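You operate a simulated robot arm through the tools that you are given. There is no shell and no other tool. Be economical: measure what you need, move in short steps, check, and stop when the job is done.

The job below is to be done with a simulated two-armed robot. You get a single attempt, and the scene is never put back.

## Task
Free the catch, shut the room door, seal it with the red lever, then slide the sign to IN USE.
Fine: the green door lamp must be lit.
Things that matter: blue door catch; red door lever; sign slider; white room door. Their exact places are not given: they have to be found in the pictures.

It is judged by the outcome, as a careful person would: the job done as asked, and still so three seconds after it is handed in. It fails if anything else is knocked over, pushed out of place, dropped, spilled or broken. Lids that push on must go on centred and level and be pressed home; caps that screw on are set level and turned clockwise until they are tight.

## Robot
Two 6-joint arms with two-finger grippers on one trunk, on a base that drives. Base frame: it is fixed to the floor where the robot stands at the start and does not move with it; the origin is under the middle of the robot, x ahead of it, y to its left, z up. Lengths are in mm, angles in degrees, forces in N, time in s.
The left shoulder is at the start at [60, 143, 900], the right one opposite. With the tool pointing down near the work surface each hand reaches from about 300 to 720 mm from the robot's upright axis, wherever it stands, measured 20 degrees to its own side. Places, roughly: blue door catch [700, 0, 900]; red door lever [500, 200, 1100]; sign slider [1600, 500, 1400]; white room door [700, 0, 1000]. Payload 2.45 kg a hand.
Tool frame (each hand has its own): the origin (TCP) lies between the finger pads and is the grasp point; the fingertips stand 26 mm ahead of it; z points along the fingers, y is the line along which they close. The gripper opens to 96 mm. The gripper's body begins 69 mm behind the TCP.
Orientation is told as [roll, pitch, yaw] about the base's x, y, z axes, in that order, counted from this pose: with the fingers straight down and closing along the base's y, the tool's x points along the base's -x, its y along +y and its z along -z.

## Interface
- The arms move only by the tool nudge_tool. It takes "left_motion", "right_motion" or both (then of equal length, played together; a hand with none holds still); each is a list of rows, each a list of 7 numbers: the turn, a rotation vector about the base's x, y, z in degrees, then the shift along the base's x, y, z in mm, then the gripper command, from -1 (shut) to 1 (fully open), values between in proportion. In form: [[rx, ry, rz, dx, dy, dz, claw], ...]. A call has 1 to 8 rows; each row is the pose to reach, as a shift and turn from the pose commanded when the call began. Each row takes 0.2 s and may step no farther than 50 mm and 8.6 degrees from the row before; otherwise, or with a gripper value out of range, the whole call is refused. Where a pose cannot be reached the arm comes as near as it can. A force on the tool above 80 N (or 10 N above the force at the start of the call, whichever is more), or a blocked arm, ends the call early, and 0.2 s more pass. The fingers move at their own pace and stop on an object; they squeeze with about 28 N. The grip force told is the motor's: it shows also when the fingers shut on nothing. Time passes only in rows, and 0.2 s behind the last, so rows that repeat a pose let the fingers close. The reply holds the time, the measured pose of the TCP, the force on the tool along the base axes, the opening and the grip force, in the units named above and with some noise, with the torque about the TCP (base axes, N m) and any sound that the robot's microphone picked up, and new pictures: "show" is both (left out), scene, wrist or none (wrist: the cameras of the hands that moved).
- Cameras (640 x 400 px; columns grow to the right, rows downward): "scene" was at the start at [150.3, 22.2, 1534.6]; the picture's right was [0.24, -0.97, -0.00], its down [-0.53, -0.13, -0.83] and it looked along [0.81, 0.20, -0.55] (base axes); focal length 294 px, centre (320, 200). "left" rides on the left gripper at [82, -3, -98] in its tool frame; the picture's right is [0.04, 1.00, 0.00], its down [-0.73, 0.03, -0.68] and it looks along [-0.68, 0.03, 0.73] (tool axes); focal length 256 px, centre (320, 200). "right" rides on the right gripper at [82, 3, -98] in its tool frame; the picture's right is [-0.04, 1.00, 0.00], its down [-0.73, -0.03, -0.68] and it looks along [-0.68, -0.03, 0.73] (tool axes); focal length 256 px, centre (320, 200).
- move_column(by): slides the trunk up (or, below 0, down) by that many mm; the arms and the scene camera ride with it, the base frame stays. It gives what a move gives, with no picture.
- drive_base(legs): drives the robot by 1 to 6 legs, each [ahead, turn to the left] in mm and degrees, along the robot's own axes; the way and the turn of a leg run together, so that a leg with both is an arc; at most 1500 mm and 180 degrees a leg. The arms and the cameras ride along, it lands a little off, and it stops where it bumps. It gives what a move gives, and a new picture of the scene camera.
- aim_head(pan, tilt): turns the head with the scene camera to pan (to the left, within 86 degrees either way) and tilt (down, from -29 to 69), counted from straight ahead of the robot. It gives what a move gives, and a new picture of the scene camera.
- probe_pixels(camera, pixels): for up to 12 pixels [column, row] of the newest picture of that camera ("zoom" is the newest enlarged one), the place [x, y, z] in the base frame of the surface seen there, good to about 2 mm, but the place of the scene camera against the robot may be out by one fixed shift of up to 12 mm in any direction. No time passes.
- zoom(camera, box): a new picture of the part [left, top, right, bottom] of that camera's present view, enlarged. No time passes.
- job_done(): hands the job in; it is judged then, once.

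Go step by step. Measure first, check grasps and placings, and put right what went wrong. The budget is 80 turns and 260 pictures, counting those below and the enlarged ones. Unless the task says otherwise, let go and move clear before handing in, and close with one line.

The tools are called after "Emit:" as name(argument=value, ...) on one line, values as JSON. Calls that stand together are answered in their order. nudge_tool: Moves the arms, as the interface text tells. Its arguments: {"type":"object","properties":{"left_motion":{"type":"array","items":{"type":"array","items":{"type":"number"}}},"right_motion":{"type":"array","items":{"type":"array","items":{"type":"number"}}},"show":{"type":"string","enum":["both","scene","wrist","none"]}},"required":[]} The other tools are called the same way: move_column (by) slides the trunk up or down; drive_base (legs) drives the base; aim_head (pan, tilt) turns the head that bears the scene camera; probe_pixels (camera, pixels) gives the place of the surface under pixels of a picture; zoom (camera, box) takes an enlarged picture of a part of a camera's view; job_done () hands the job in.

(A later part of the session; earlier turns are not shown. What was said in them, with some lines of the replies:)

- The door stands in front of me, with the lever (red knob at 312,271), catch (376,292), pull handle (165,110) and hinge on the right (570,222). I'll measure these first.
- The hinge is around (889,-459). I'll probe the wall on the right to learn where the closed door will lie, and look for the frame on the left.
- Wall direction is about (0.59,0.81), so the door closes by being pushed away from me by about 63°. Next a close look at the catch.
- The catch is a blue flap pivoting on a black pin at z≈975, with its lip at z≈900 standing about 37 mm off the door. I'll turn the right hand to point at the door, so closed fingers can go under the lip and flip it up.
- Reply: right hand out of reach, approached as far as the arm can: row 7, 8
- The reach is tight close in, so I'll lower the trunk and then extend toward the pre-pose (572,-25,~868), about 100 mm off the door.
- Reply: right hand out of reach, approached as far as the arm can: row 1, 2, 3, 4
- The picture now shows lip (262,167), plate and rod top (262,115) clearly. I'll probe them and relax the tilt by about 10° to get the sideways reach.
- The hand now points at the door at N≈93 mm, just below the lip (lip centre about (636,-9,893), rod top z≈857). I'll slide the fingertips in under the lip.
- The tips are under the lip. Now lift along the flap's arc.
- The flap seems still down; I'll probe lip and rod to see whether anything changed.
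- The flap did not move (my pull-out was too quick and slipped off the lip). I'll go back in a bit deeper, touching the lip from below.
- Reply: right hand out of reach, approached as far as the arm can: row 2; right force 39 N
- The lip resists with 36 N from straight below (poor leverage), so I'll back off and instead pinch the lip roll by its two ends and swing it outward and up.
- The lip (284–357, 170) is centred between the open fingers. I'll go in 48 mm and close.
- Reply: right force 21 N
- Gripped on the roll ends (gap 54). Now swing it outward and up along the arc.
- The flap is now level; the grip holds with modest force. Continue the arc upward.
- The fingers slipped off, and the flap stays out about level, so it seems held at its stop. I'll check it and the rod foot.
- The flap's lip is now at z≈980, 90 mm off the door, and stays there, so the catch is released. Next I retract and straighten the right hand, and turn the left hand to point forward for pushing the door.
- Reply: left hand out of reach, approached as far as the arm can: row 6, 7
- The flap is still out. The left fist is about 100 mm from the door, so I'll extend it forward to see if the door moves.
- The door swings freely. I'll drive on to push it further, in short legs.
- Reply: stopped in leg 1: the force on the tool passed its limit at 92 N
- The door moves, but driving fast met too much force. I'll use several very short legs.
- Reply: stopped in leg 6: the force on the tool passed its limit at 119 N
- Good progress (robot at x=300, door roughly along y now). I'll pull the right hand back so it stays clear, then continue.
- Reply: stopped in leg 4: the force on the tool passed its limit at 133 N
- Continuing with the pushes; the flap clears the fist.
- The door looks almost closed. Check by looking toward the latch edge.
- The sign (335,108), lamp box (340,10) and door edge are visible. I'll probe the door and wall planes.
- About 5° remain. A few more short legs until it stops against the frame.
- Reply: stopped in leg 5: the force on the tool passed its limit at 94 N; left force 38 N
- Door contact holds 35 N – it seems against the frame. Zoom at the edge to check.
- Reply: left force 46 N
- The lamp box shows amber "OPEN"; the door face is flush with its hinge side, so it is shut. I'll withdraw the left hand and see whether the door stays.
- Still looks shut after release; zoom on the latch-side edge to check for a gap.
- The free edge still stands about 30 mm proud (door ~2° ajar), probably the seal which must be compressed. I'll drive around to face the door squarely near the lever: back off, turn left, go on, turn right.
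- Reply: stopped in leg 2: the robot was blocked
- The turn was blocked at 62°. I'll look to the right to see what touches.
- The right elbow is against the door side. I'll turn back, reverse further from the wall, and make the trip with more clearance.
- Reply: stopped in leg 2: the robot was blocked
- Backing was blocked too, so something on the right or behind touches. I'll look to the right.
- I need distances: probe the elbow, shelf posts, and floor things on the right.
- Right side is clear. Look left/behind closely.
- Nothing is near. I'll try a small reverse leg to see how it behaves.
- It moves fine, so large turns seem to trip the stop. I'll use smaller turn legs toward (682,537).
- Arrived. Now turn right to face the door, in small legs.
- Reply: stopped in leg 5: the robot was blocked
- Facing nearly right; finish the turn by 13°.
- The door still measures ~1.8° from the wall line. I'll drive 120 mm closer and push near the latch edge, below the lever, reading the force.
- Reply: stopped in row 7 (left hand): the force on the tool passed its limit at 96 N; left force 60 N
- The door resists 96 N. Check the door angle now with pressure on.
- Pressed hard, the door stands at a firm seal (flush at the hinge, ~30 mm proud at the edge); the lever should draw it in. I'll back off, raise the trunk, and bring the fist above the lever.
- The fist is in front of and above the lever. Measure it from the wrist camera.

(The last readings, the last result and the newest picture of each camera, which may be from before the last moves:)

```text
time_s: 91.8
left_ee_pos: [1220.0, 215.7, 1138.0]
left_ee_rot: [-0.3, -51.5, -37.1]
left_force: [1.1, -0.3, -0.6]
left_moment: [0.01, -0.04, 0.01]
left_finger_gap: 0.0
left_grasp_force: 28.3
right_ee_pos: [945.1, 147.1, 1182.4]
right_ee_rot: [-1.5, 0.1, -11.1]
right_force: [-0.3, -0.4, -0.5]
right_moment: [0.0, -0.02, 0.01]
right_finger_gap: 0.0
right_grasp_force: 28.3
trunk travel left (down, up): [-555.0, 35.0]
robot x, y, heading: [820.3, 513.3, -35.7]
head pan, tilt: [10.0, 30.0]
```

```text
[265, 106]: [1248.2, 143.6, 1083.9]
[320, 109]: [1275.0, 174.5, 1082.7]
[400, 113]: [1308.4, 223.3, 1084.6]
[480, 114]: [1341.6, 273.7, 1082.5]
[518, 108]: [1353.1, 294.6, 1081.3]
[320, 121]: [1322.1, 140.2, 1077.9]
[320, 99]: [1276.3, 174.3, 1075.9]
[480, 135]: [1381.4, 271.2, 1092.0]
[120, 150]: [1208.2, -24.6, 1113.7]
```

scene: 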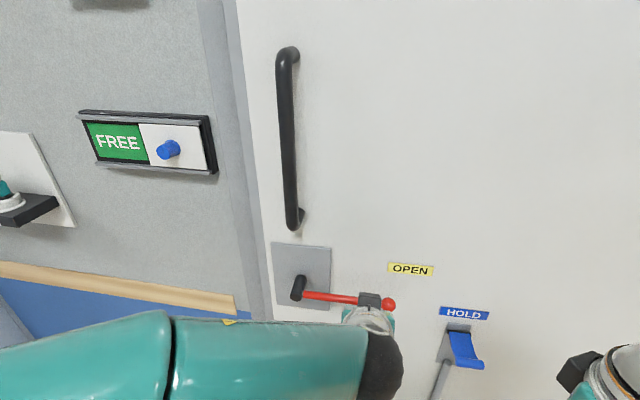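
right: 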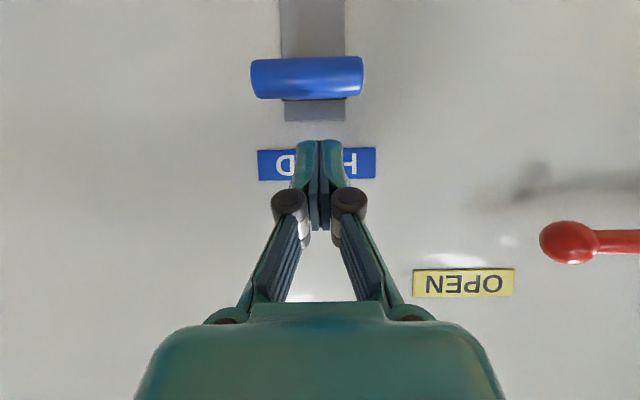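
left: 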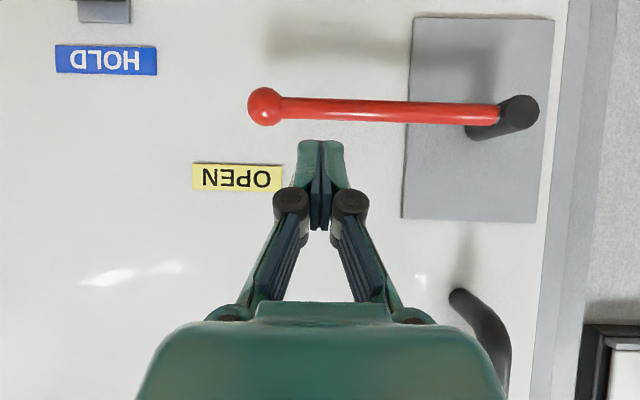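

Rod axis is at z≈1084, ~54 mm off the door; hub e≈1037, knob 184 mm away. I'll go in above the rod and start pushing down.

Emit:
nudge_tool(left_motion=[[0, 0, 0, 33, -24, 0, -1], [0, 0, 0, 65, -48, 0, -1], [0, 0, 0, 65, -48, -25, -1], [0, 0, 0, 65, -48, -38, -1], [0, 0, 0, 65, -48, -46, -1], [0, 0, 0, 65, -48, -60, -1]], show="both")

```text
time_s: 93.2
left_ee_pos: [1284.8, 168.7, 1077.5]
left_ee_rot: [-0.3, -51.2, -37.1]
left_force: [0.2, -0.8, 0.3]
left_moment: [-0.01, 0.03, -0.03]
left_finger_gap: 0.0
left_grasp_force: 28.3
right_ee_pos: [946.7, 148.5, 1180.6]
right_ee_rot: [-1.5, 0.2, -11.1]
right_force: [0.5, 1.1, 0.3]
right_moment: [0.03, -0.01, 0.01]
right_finger_gap: 0.0
right_grasp_force: 28.6
trunk travel left (down, up): [-555.0, 35.0]
robot x, y, heading: [818.3, 513.9, -35.8]
head pan, tilt: [10.0, 30.0]
```

scene: 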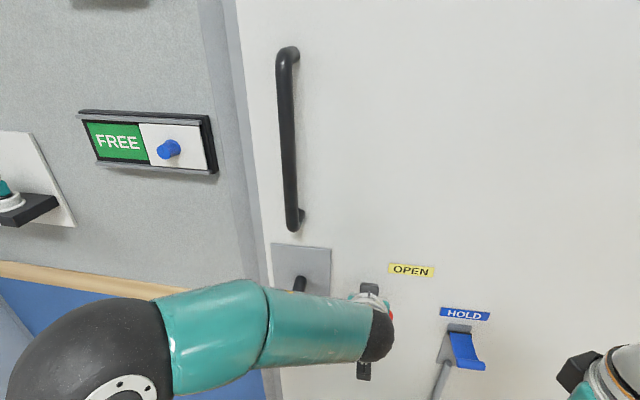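
left: 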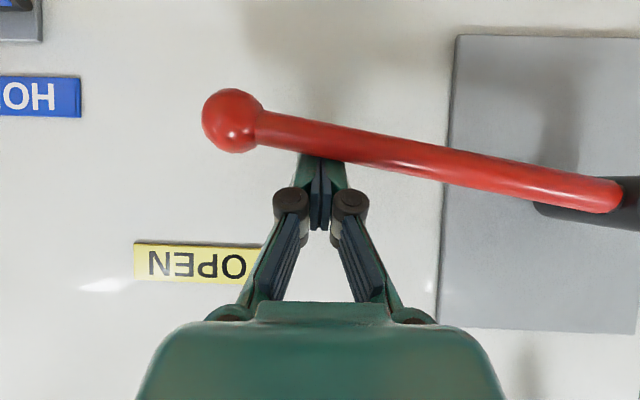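

The lever is turning easily (about 11° so far). Continue along the arc to nearly vertical.

Emit:
nudge_tool(left_motion=[[0, 0, 0, 0.5, 1, -18, -1], [0, 0, 0, 1.5, 2, -36, -1], [0, 0, 0, 5, 7, -54, -1], [0, 0, 0, 10, 13.7, -71, -1], [0, 0, 0, 16, 22, -86, -1], [0, 0, 0, 23, 31.5, -100, -1], [0, 0, 0, 32, 44, -113, -1], [0, 0, 0, 42.6, 58, -124, -1]], show="both")

```text
time_s: 95.0
left_ee_pos: [1327.8, 228.1, 952.9]
left_ee_rot: [-0.5, -51.4, -36.9]
left_force: [-0.3, -0.4, -0.2]
left_moment: [-0.02, 0.02, 0.01]
left_finger_gap: 0.2
left_grasp_force: 29.2
right_ee_pos: [946.7, 147.8, 1182.2]
right_ee_rot: [-1.4, 0.2, -11.2]
right_force: [0.2, -0.6, 0.5]
right_moment: [0.03, -0.02, 0.0]
right_finger_gap: 0.2
right_grasp_force: 28.7
trunk travel left (down, up): [-555.0, 35.0]
robot x, y, heading: [821.2, 511.6, -35.7]
head pan, tilt: [10.0, 30.0]
```

scene: 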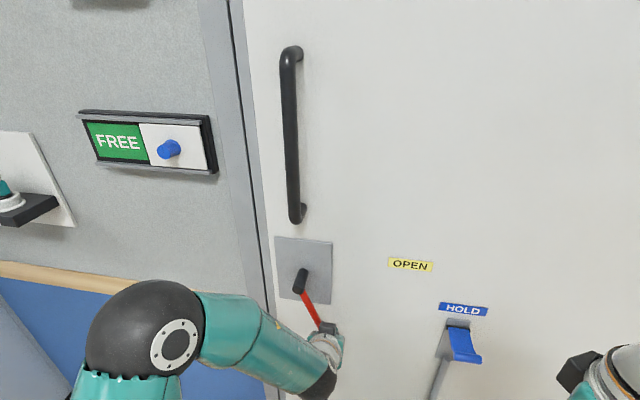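
left: 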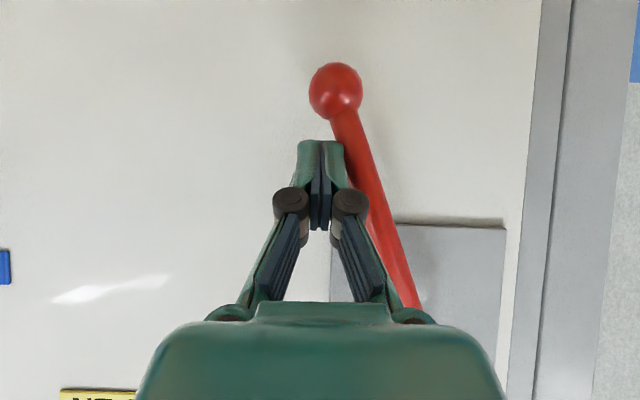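

The lever is ~70° down and the door has drawn in (a thin dark joint now shows at column 245). Finish to vertical.

Emit:
nudge_tool(left_motion=[[0, 0, 0, 8, 11, -6, -1], [0, 0, 0, 15, 20, -11, -1], [0, 0, 0, 23, 31, -14, -1], [0, 0, 0, 31, 43, -16, -1], [0, 0, 0, 36, 49, -16, -1], [0, 0, 0, 41, 55, -16, -1]], show="both")

Emit:
aim_head(pan=25, tilt=5)

```text
time_s: 96.4
left_ee_pos: [1362.5, 273.8, 939.8]
left_ee_rot: [0.0, -51.3, -38.3]
left_force: [-23.4, -34.9, 2.8]
left_moment: [-0.16, 0.04, -0.78]
left_finger_gap: 0.0
left_grasp_force: 28.8
right_ee_pos: [945.7, 145.1, 1181.1]
right_ee_rot: [-1.3, 0.2, -11.1]
right_force: [-0.1, 0.0, 0.2]
right_moment: [0.02, 0.02, -0.02]
right_finger_gap: 0.3
right_grasp_force: 28.7
trunk travel left (down, up): [-555.0, 35.0]
robot x, y, heading: [817.4, 515.2, -35.8]
head pan, tilt: [10.0, 30.0]
```

scene: 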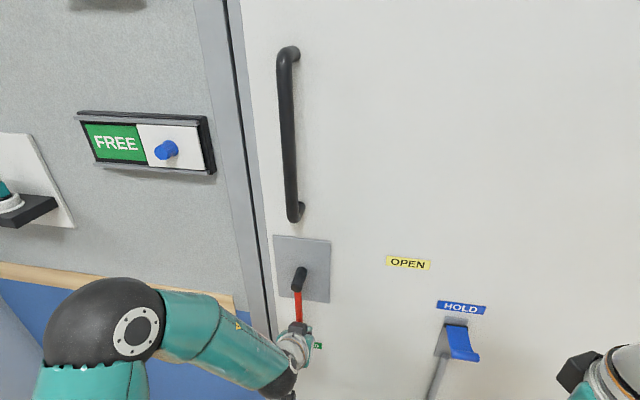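
left: 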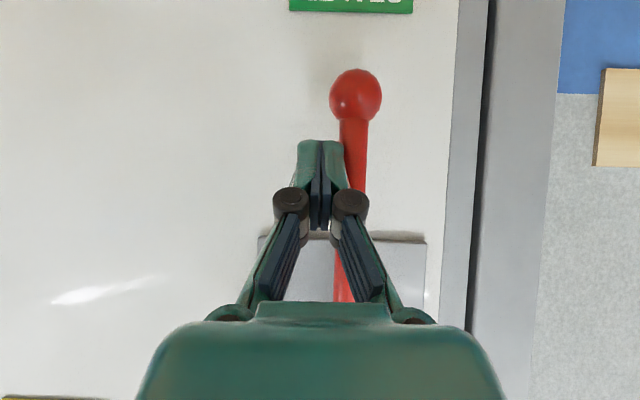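

```text
time_s: 97.3
left_ee_pos: [1363.8, 274.1, 938.4]
left_ee_rot: [0.0, -51.3, -38.1]
left_force: [-24.8, -33.2, -0.8]
left_moment: [-0.17, 0.12, -0.79]
left_finger_gap: 0.0
left_grasp_force: 28.8
right_ee_pos: [943.9, 142.9, 1179.8]
right_ee_rot: [-1.3, 0.2, -11.1]
right_force: [-0.1, -1.0, -0.5]
right_moment: [0.02, 0.0, -0.01]
right_finger_gap: 0.0
right_grasp_force: 28.2
trunk travel left (down, up): [-555.0, 35.0]
robot x, y, heading: [821.7, 511.1, -36.0]
head pan, tilt: [25.0, 5.0]
```

scene: 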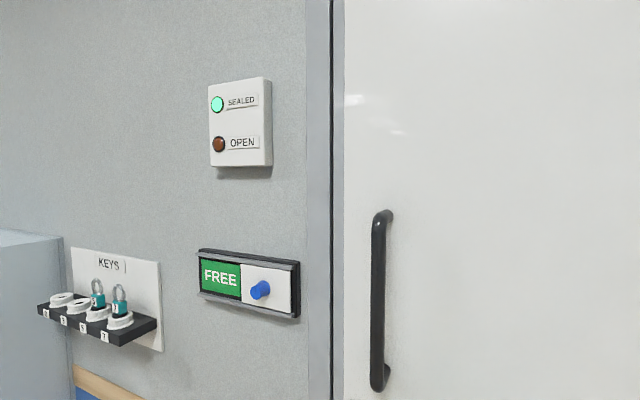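

The green SEALED lamp is lit. Back the fist off and out, and measure the sign.

Emit:
nudge_tool(left_motion=[[0, 0, 0, -12, -17, 0, -1], [0, 0, 0, -18, -24, 0, -1], [0, 0, 0, -58, 5, 0, -1], [0, 0, 0, -95, 33, 0, -1], [0, 0, 0, -130, 60, 0, -1]], show="scene")

Emit:
probe_pixels(camera="scene", pixels=[[255, 291], [267, 288], [245, 285], [245, 300], [288, 285], [220, 278], [203, 275], [298, 290], [222, 252], [250, 312], [270, 225], [218, 104]])

Emit:
zoom(camera="scene", box=[180, 60, 340, 340])

```text
time_s: 98.5
left_ee_pos: [1254.1, 321.4, 941.2]
left_ee_rot: [-0.4, -51.5, -36.8]
left_force: [0.3, 0.5, 0.2]
left_moment: [0.01, -0.03, 0.01]
left_finger_gap: 0.1
left_grasp_force: 28.5
left hand out of reach, approached as far as the arm can: row 5
right_ee_pos: [946.4, 148.7, 1180.7]
right_ee_rot: [-1.5, 0.2, -10.9]
right_force: [-0.1, -0.5, 0.1]
right_moment: [0.0, 0.0, 0.0]
right_finger_gap: 0.0
right_grasp_force: 28.7
trunk travel left (down, up): [-555.0, 35.0]
robot x, y, heading: [818.6, 514.7, -35.6]
head pan, tilt: [25.0, 5.0]
```

scene: 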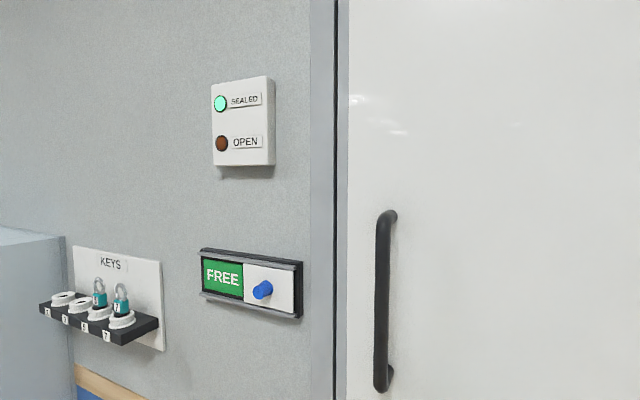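

```text
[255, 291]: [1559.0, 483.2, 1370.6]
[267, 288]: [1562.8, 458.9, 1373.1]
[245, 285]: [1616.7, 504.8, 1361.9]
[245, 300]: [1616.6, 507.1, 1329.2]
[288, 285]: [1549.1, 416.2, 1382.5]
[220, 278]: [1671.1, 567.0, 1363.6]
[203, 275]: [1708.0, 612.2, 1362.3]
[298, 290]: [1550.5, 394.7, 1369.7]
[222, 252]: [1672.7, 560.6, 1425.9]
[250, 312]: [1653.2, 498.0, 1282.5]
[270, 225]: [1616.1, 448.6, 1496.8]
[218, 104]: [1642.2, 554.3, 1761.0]
```

```text
1.43 times, centred on (260, 200) of scene
```

zoom: 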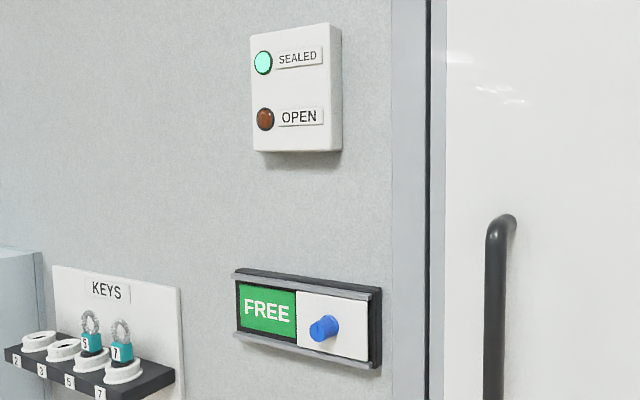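

Sign: panel slides e≈1250–1375, knob at e≈1311, z≈1368, to be moved left ~125 mm. I'll shift the robot left by ~280 mm and 100 mm closer; first turn left and check the fridge clearance.

Emit:
drive_base(legs=[[0, 18], [0, 18], [0, 17], [0, 17]])

Emit:
aim_head(pan=-20, tilt=35)

```text
time_s: 103.6
left_ee_pos: [1155.3, 868.5, 941.5]
left_ee_rot: [-0.4, -50.7, 34.1]
left_force: [0.3, 0.5, 0.3]
left_moment: [0.0, 0.0, -0.1]
left_finger_gap: 0.0
left_grasp_force: 28.5
right_ee_pos: [1207.2, 517.8, 1183.5]
right_ee_rot: [-1.7, 0.3, 59.6]
right_force: [-0.5, 1.6, 0.8]
right_moment: [-0.04, -0.03, 0.01]
right_finger_gap: 0.0
right_grasp_force: 28.6
trunk travel left (down, up): [-555.0, 35.0]
robot x, y, heading: [839.9, 484.2, 34.7]
head pan, tilt: [25.0, 5.0]
stopped in leg 4: the robot was blocked; the commanded pose is now the measured one
```

scene: 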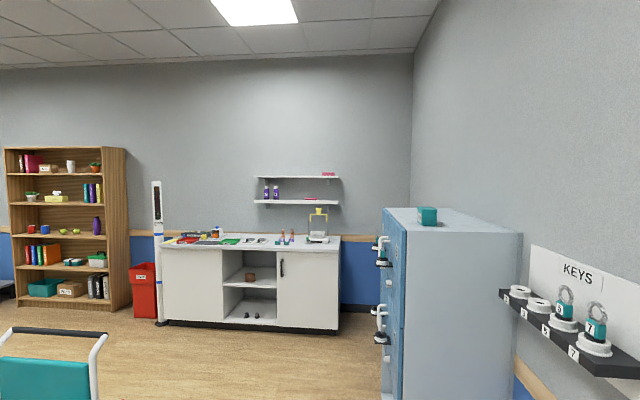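

```text
time_s: 104.7
left_ee_pos: [1156.1, 866.0, 941.7]
left_ee_rot: [-0.1, -50.7, 33.7]
left_force: [0.0, 0.2, 0.1]
left_moment: [-0.01, -0.01, -0.02]
left_finger_gap: 0.0
left_grasp_force: 28.1
right_ee_pos: [1208.7, 515.8, 1183.8]
right_ee_rot: [-1.5, 0.3, 59.5]
right_force: [-0.4, -0.1, 0.2]
right_moment: [0.04, 0.01, -0.03]
right_finger_gap: 0.0
right_grasp_force: 27.9
trunk travel left (down, up): [-555.0, 35.0]
robot x, y, heading: [841.8, 484.2, 35.1]
head pan, tilt: [-20.0, 35.0]
```

scene: 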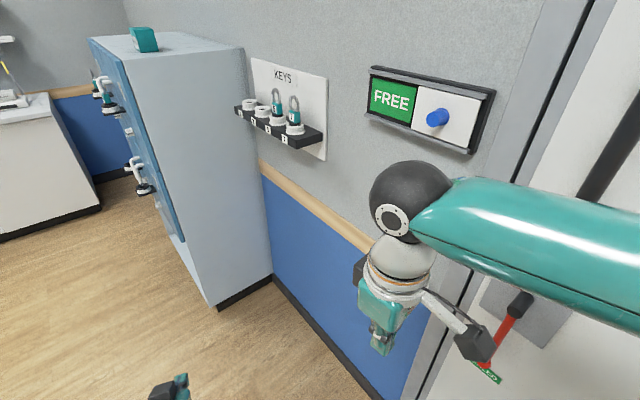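

Measure fridge and key shelf positions.

Emit:
probe_pixels(camera="scene", pixels=[[220, 300], [215, 150], [130, 90], [290, 140], [240, 110], [320, 135], [437, 117], [446, 120], [480, 140], [415, 100], [375, 95]])

```text
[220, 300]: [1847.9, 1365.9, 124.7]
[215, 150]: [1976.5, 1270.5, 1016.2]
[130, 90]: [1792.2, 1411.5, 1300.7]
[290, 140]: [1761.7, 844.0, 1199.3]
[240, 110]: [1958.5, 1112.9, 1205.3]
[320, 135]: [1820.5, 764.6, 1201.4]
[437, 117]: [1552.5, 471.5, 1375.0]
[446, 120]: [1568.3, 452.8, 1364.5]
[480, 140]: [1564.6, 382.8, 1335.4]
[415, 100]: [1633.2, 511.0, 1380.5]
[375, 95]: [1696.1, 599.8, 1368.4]
```

All clear. Drive to about (1065,683), then turn back to face the sign.

Emit:
drive_base(legs=[[0, 6.5], [150, 0], [150, 0], [0, -15], [0, -15], [0, -15]])

Emit:
drive_base(legs=[[0, -11], [0, -11], [0, -11]])

Emit:
aim_head(pan=15, tilt=15)

```text
time_s: 110.6
left_ee_pos: [1554.1, 780.5, 941.3]
left_ee_rot: [-0.1, -50.6, -5.4]
left_force: [0.8, -0.2, 0.4]
left_moment: [0.01, -0.05, 0.02]
left_finger_gap: 0.1
left_grasp_force: 28.3
right_ee_pos: [1373.2, 475.6, 1183.0]
right_ee_rot: [-1.5, 0.2, 20.2]
right_force: [-0.5, 0.7, -0.3]
right_moment: [-0.02, 0.0, 0.01]
right_finger_gap: 0.0
right_grasp_force: 28.5
trunk travel left (down, up): [-555.0, 35.0]
robot x, y, heading: [1073.1, 710.8, -4.3]
head pan, tilt: [-20.0, 35.0]
```

scene: 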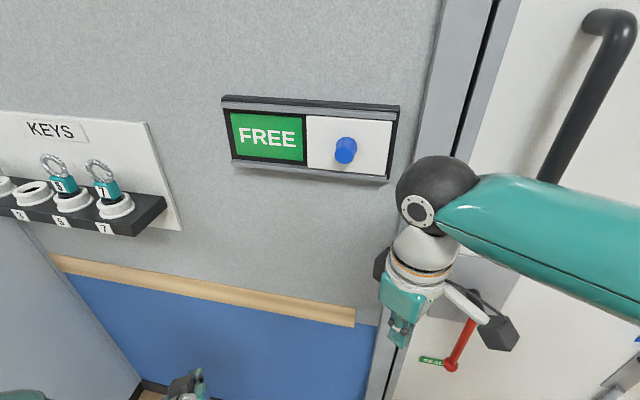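

```text
time_s: 113.4
left_ee_pos: [1514.8, 507.5, 941.9]
left_ee_rot: [-0.1, -50.7, -38.5]
left_force: [-0.8, -0.3, 0.2]
left_moment: [0.02, -0.04, -0.01]
left_finger_gap: 0.0
left_grasp_force: 29.1
right_ee_pos: [1197.4, 350.1, 1182.9]
right_ee_rot: [-1.5, 0.1, -12.7]
right_force: [0.2, 1.4, -1.0]
right_moment: [0.01, 0.04, 0.01]
right_finger_gap: 0.1
right_grasp_force: 29.0
trunk travel left (down, up): [-555.0, 35.0]
robot x, y, heading: [1083.9, 724.7, -37.3]
head pan, tilt: [-20.0, 35.0]
```

scene: 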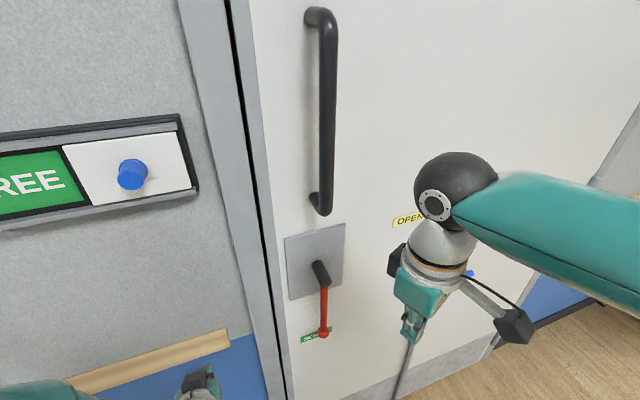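

```text
time_s: 114.4
left_ee_pos: [1514.4, 506.9, 942.3]
left_ee_rot: [-0.1, -50.7, -38.6]
left_force: [-0.9, -0.3, -0.2]
left_moment: [0.02, -0.01, 0.02]
left_finger_gap: 0.0
left_grasp_force: 28.1
right_ee_pos: [1197.0, 349.4, 1183.4]
right_ee_rot: [-1.5, 0.3, -12.6]
right_force: [-0.1, 0.8, 0.2]
right_moment: [0.02, -0.01, -0.02]
right_finger_gap: 0.0
right_grasp_force: 28.1
trunk travel left (down, up): [-555.0, 35.0]
robot x, y, heading: [1083.6, 723.6, -37.1]
head pan, tilt: [15.0, 15.0]
```

scene: 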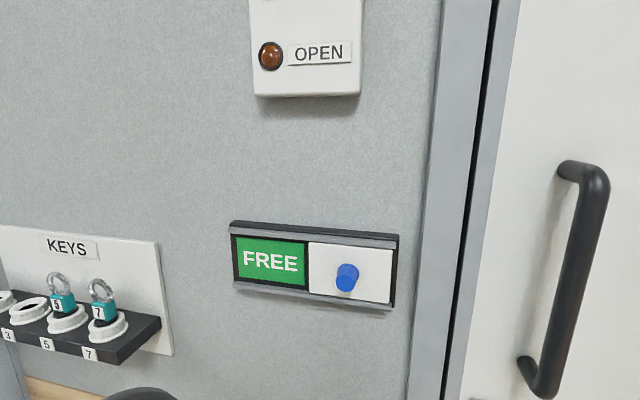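

Well placed: knob is 86 mm left of my axis. Raise the trunk fully and lift the left hand, right of the knob and clear of it.

Emit:
move_column(by=35)

Emit:
nudge_tool(left_motion=[[0, 0, 0, -8, -10, 45, -1], [0, 0, 0, -16, -20, 90, -1], [0, 0, 0, -25, -34, 135, -1], [0, 0, 0, -25, -34, 180, -1], [0, 0, 0, -25, -34, 225, -1], [0, 0, 0, -25, -34, 270, -1], [0, 0, 0, -25, -34, 315, -1], [0, 0, 0, -25, -34, 355, -1]], show="both")

```text
time_s: 115.2
left_ee_pos: [1514.2, 507.2, 978.5]
left_ee_rot: [-0.2, -50.6, -38.4]
left_force: [0.1, 0.1, 0.1]
left_moment: [0.03, 0.02, -0.01]
left_finger_gap: 0.1
left_grasp_force: 28.0
right_ee_pos: [1197.5, 351.0, 1217.0]
right_ee_rot: [-1.5, 0.2, -12.7]
right_force: [0.0, 0.4, 1.1]
right_moment: [0.0, 0.0, 0.01]
right_finger_gap: 0.0
right_grasp_force: 28.4
trunk travel left (down, up): [-590.0, 0.0]
robot x, y, heading: [1084.5, 724.5, -37.3]
head pan, tilt: [15.0, 15.0]
```

```text
time_s: 117.0
left_ee_pos: [1491.4, 473.6, 1334.9]
left_ee_rot: [-0.1, -50.6, -38.5]
left_force: [-0.5, -0.2, 0.4]
left_moment: [0.01, -0.02, 0.02]
left_finger_gap: 0.1
left_grasp_force: 28.7
right_ee_pos: [1198.3, 350.6, 1217.8]
right_ee_rot: [-1.5, 0.1, -12.6]
right_force: [-0.6, -0.2, -0.1]
right_moment: [0.01, -0.05, 0.01]
right_finger_gap: 0.0
right_grasp_force: 28.4
trunk travel left (down, up): [-590.0, 0.0]
robot x, y, heading: [1088.8, 727.3, -37.4]
head pan, tilt: [15.0, 15.0]
```

scene: 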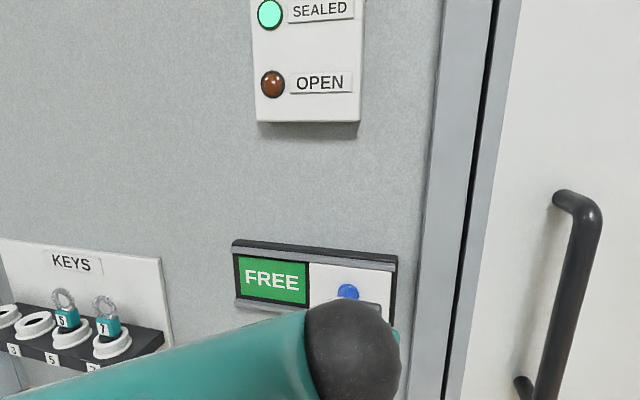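
left: 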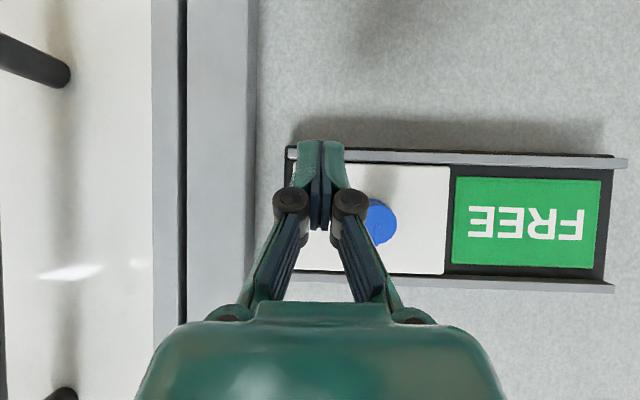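

Good view of the knob (378,222). Measure with the wrist camera.

Emit:
probe_pixels(camera="left", pixels=[[380, 215], [390, 225], [375, 203], [380, 240], [420, 190], [444, 200], [500, 250], [600, 220], [615, 220], [380, 160], [380, 282]])

```text
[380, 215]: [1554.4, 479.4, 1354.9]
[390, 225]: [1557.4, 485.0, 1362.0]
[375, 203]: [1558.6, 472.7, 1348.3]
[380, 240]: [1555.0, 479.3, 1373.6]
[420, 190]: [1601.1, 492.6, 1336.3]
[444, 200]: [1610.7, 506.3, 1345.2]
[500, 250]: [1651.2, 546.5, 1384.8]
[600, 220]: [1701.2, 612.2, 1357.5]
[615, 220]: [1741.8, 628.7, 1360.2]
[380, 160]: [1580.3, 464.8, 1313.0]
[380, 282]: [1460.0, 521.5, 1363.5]
```

Knob centre e≈1305, z≈1361, protruding 30 mm. Raise, go in beside it on the right, and slide left.

Emit:
nudge_tool(left_motion=[[0, 0, 0, 0, 0, 41, -1], [0, 0, 0, 16, -12, 41, -1], [0, 0, 0, 32, -24, 41, -1], [0, 0, 0, 40, -13, 41, -1], [0, 0, 0, 53, 4, 41, -1], [0, 0, 0, 66, 22, 41, -1], [0, 0, 0, 79, 40, 41, -1], [0, 0, 0, 92, 58, 41, -1]], show="both")

```text
time_s: 118.8
left_ee_pos: [1582.0, 534.2, 1374.1]
left_ee_rot: [-0.1, -50.8, -38.5]
left_force: [0.7, 0.5, -0.5]
left_moment: [-0.01, -0.01, 0.01]
left_finger_gap: 0.0
left_grasp_force: 29.2
right_ee_pos: [1198.3, 351.0, 1219.2]
right_ee_rot: [-1.6, 0.3, -12.7]
right_force: [-0.4, 0.5, 0.2]
right_moment: [0.01, -0.02, 0.0]
right_finger_gap: 0.2
right_grasp_force: 28.6
trunk travel left (down, up): [-590.0, 0.0]
robot x, y, heading: [1080.8, 725.7, -37.0]
head pan, tilt: [15.0, 15.0]
```

scene: 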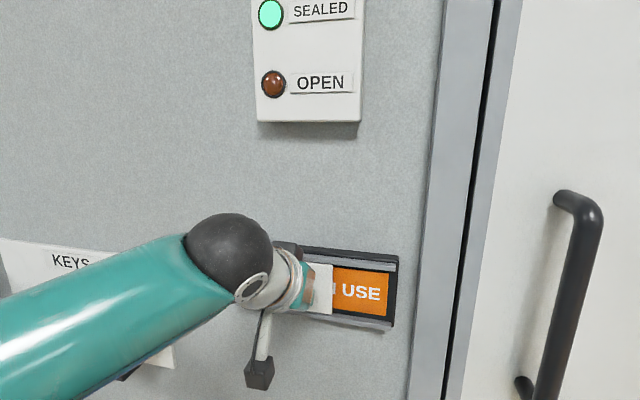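
left: 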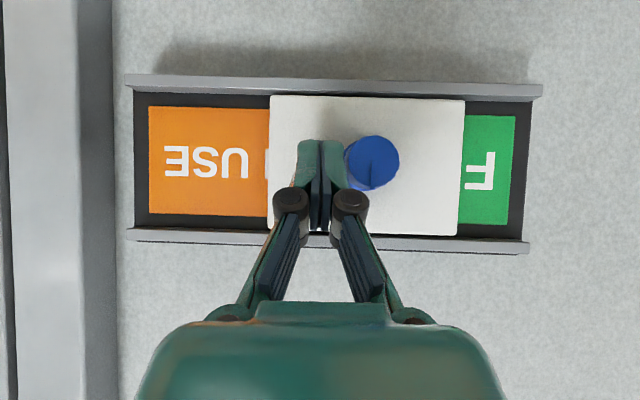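

Slides well; about 40 mm remain. Continue to its end stop. Watch also that the elbow/forearm stays away from the keys – it does, as it is in front.

Emit:
nudge_tool(left_motion=[[0, 0, 0, 9, 12, 0, -1], [0, 0, 0, 18, 24, 0, -1], [0, 0, 0, 24, 32, 0, -1], [0, 0, 0, 28, 38, 0, -1], [0, 0, 0, 32, 43, 0, -1]], show="both")

```text
time_s: 120.0
left_ee_pos: [1610.7, 568.6, 1373.9]
left_ee_rot: [-0.2, -50.7, -38.7]
left_force: [-14.3, -15.8, 0.5]
left_moment: [-0.21, 0.16, -0.25]
left_finger_gap: 0.1
left_grasp_force: 28.6
right_ee_pos: [1195.0, 347.3, 1216.6]
right_ee_rot: [-1.4, 0.1, -12.7]
right_force: [-0.1, -0.9, -0.9]
right_moment: [0.01, -0.01, 0.02]
right_finger_gap: 0.0
right_grasp_force: 28.9
trunk travel left (down, up): [-590.0, 0.0]
robot x, y, heading: [1087.1, 723.6, -37.0]
head pan, tilt: [15.0, 15.0]
```

scene: 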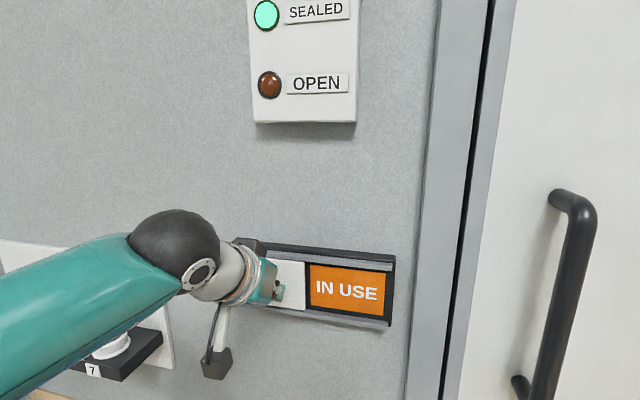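
left: 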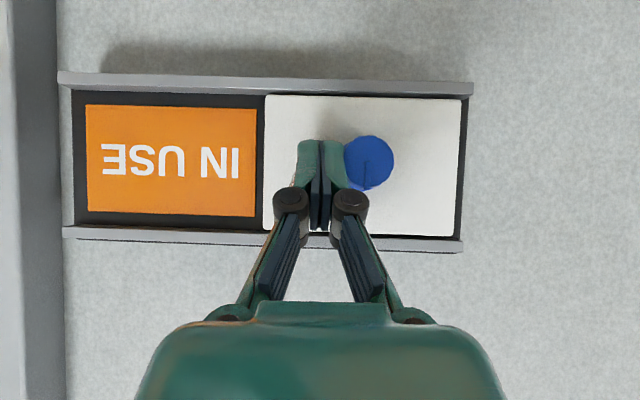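

IN USE is fully shown and the slider is at its stop. Withdraw the hand straight out and back the robot away.

Emit:
nudge_tool(left_motion=[[0, 0, 0, -8, -11, 0, -1], [0, 0, 0, -12, -16, 0, -1], [0, 0, 0, -40, 4, 0, -1], [0, 0, 0, -70, 26, 0, -1]], show="none")

Emit:
drive_base(legs=[[-80, 0], [-80, 0], [-80, 0]])

Emit:
aim_head(pan=5, tilt=10)

```text
time_s: 121.0
left_ee_pos: [1542.8, 599.7, 1373.8]
left_ee_rot: [-0.1, -50.6, -38.3]
left_force: [-0.2, 1.0, -0.5]
left_moment: [-0.04, -0.03, 0.0]
left_finger_gap: 0.0
left_grasp_force: 27.7
right_ee_pos: [1196.8, 350.4, 1219.0]
right_ee_rot: [-1.5, 0.0, -12.7]
right_force: [-0.5, 0.6, 0.7]
right_moment: [0.02, -0.01, 0.03]
right_finger_gap: 0.0
right_grasp_force: 29.0
trunk travel left (down, up): [-590.0, 0.0]
robot x, y, heading: [1081.3, 725.7, -37.2]
head pan, tilt: [15.0, 15.0]
```

```text
time_s: 123.4
left_ee_pos: [1350.2, 746.8, 1373.0]
left_ee_rot: [-0.1, -50.7, -38.3]
left_force: [-0.8, 0.9, 0.0]
left_moment: [-0.02, -0.04, -0.02]
left_finger_gap: 0.1
left_grasp_force: 28.3
right_ee_pos: [1004.5, 497.0, 1219.0]
right_ee_rot: [-1.6, 0.1, -12.5]
right_force: [-0.3, 0.7, 0.5]
right_moment: [-0.05, -0.07, 0.01]
right_finger_gap: 0.0
right_grasp_force: 28.8
trunk travel left (down, up): [-590.0, 0.0]
robot x, y, heading: [892.5, 867.9, -37.0]
head pan, tilt: [15.0, 15.0]
```

scene: 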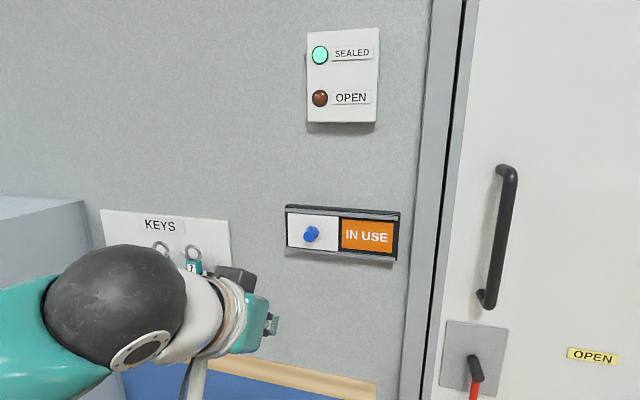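

```text
time_s: 124.1
left_ee_pos: [1352.9, 746.0, 1373.2]
left_ee_rot: [-0.2, -50.6, -38.2]
left_force: [0.3, -0.3, 1.1]
left_moment: [-0.02, 0.02, 0.0]
left_finger_gap: 0.0
left_grasp_force: 28.5
right_ee_pos: [1007.0, 494.1, 1218.5]
right_ee_rot: [-1.5, 0.2, -12.5]
right_force: [0.0, 0.1, 0.5]
right_moment: [0.05, 0.02, 0.03]
right_finger_gap: 0.0
right_grasp_force: 28.5
trunk travel left (down, up): [-590.0, 0.0]
robot x, y, heading: [893.1, 869.7, -37.3]
head pan, tilt: [5.0, 10.0]
```

scene: 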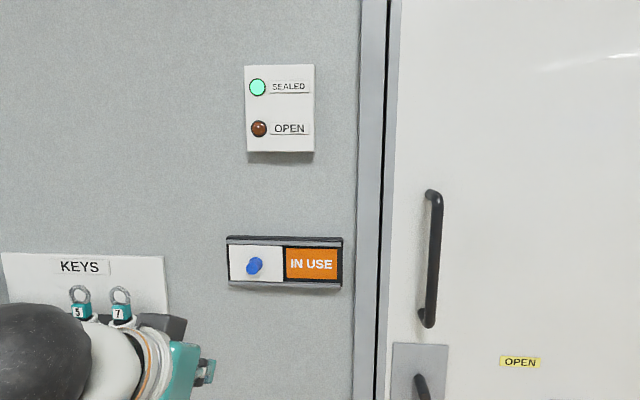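

The green SEALED lamp (257,87) is lit, the sign reads IN USE, the lever is down and both hands are clear. I'm handing in.

Emit:
job_done()

```text
The job is handed in.
```

I freed the catch, shut the door and sealed it with the red lever. The green SEALED lamp is lit, the sign reads IN USE, and I saw nothing disturbed in the pictures.
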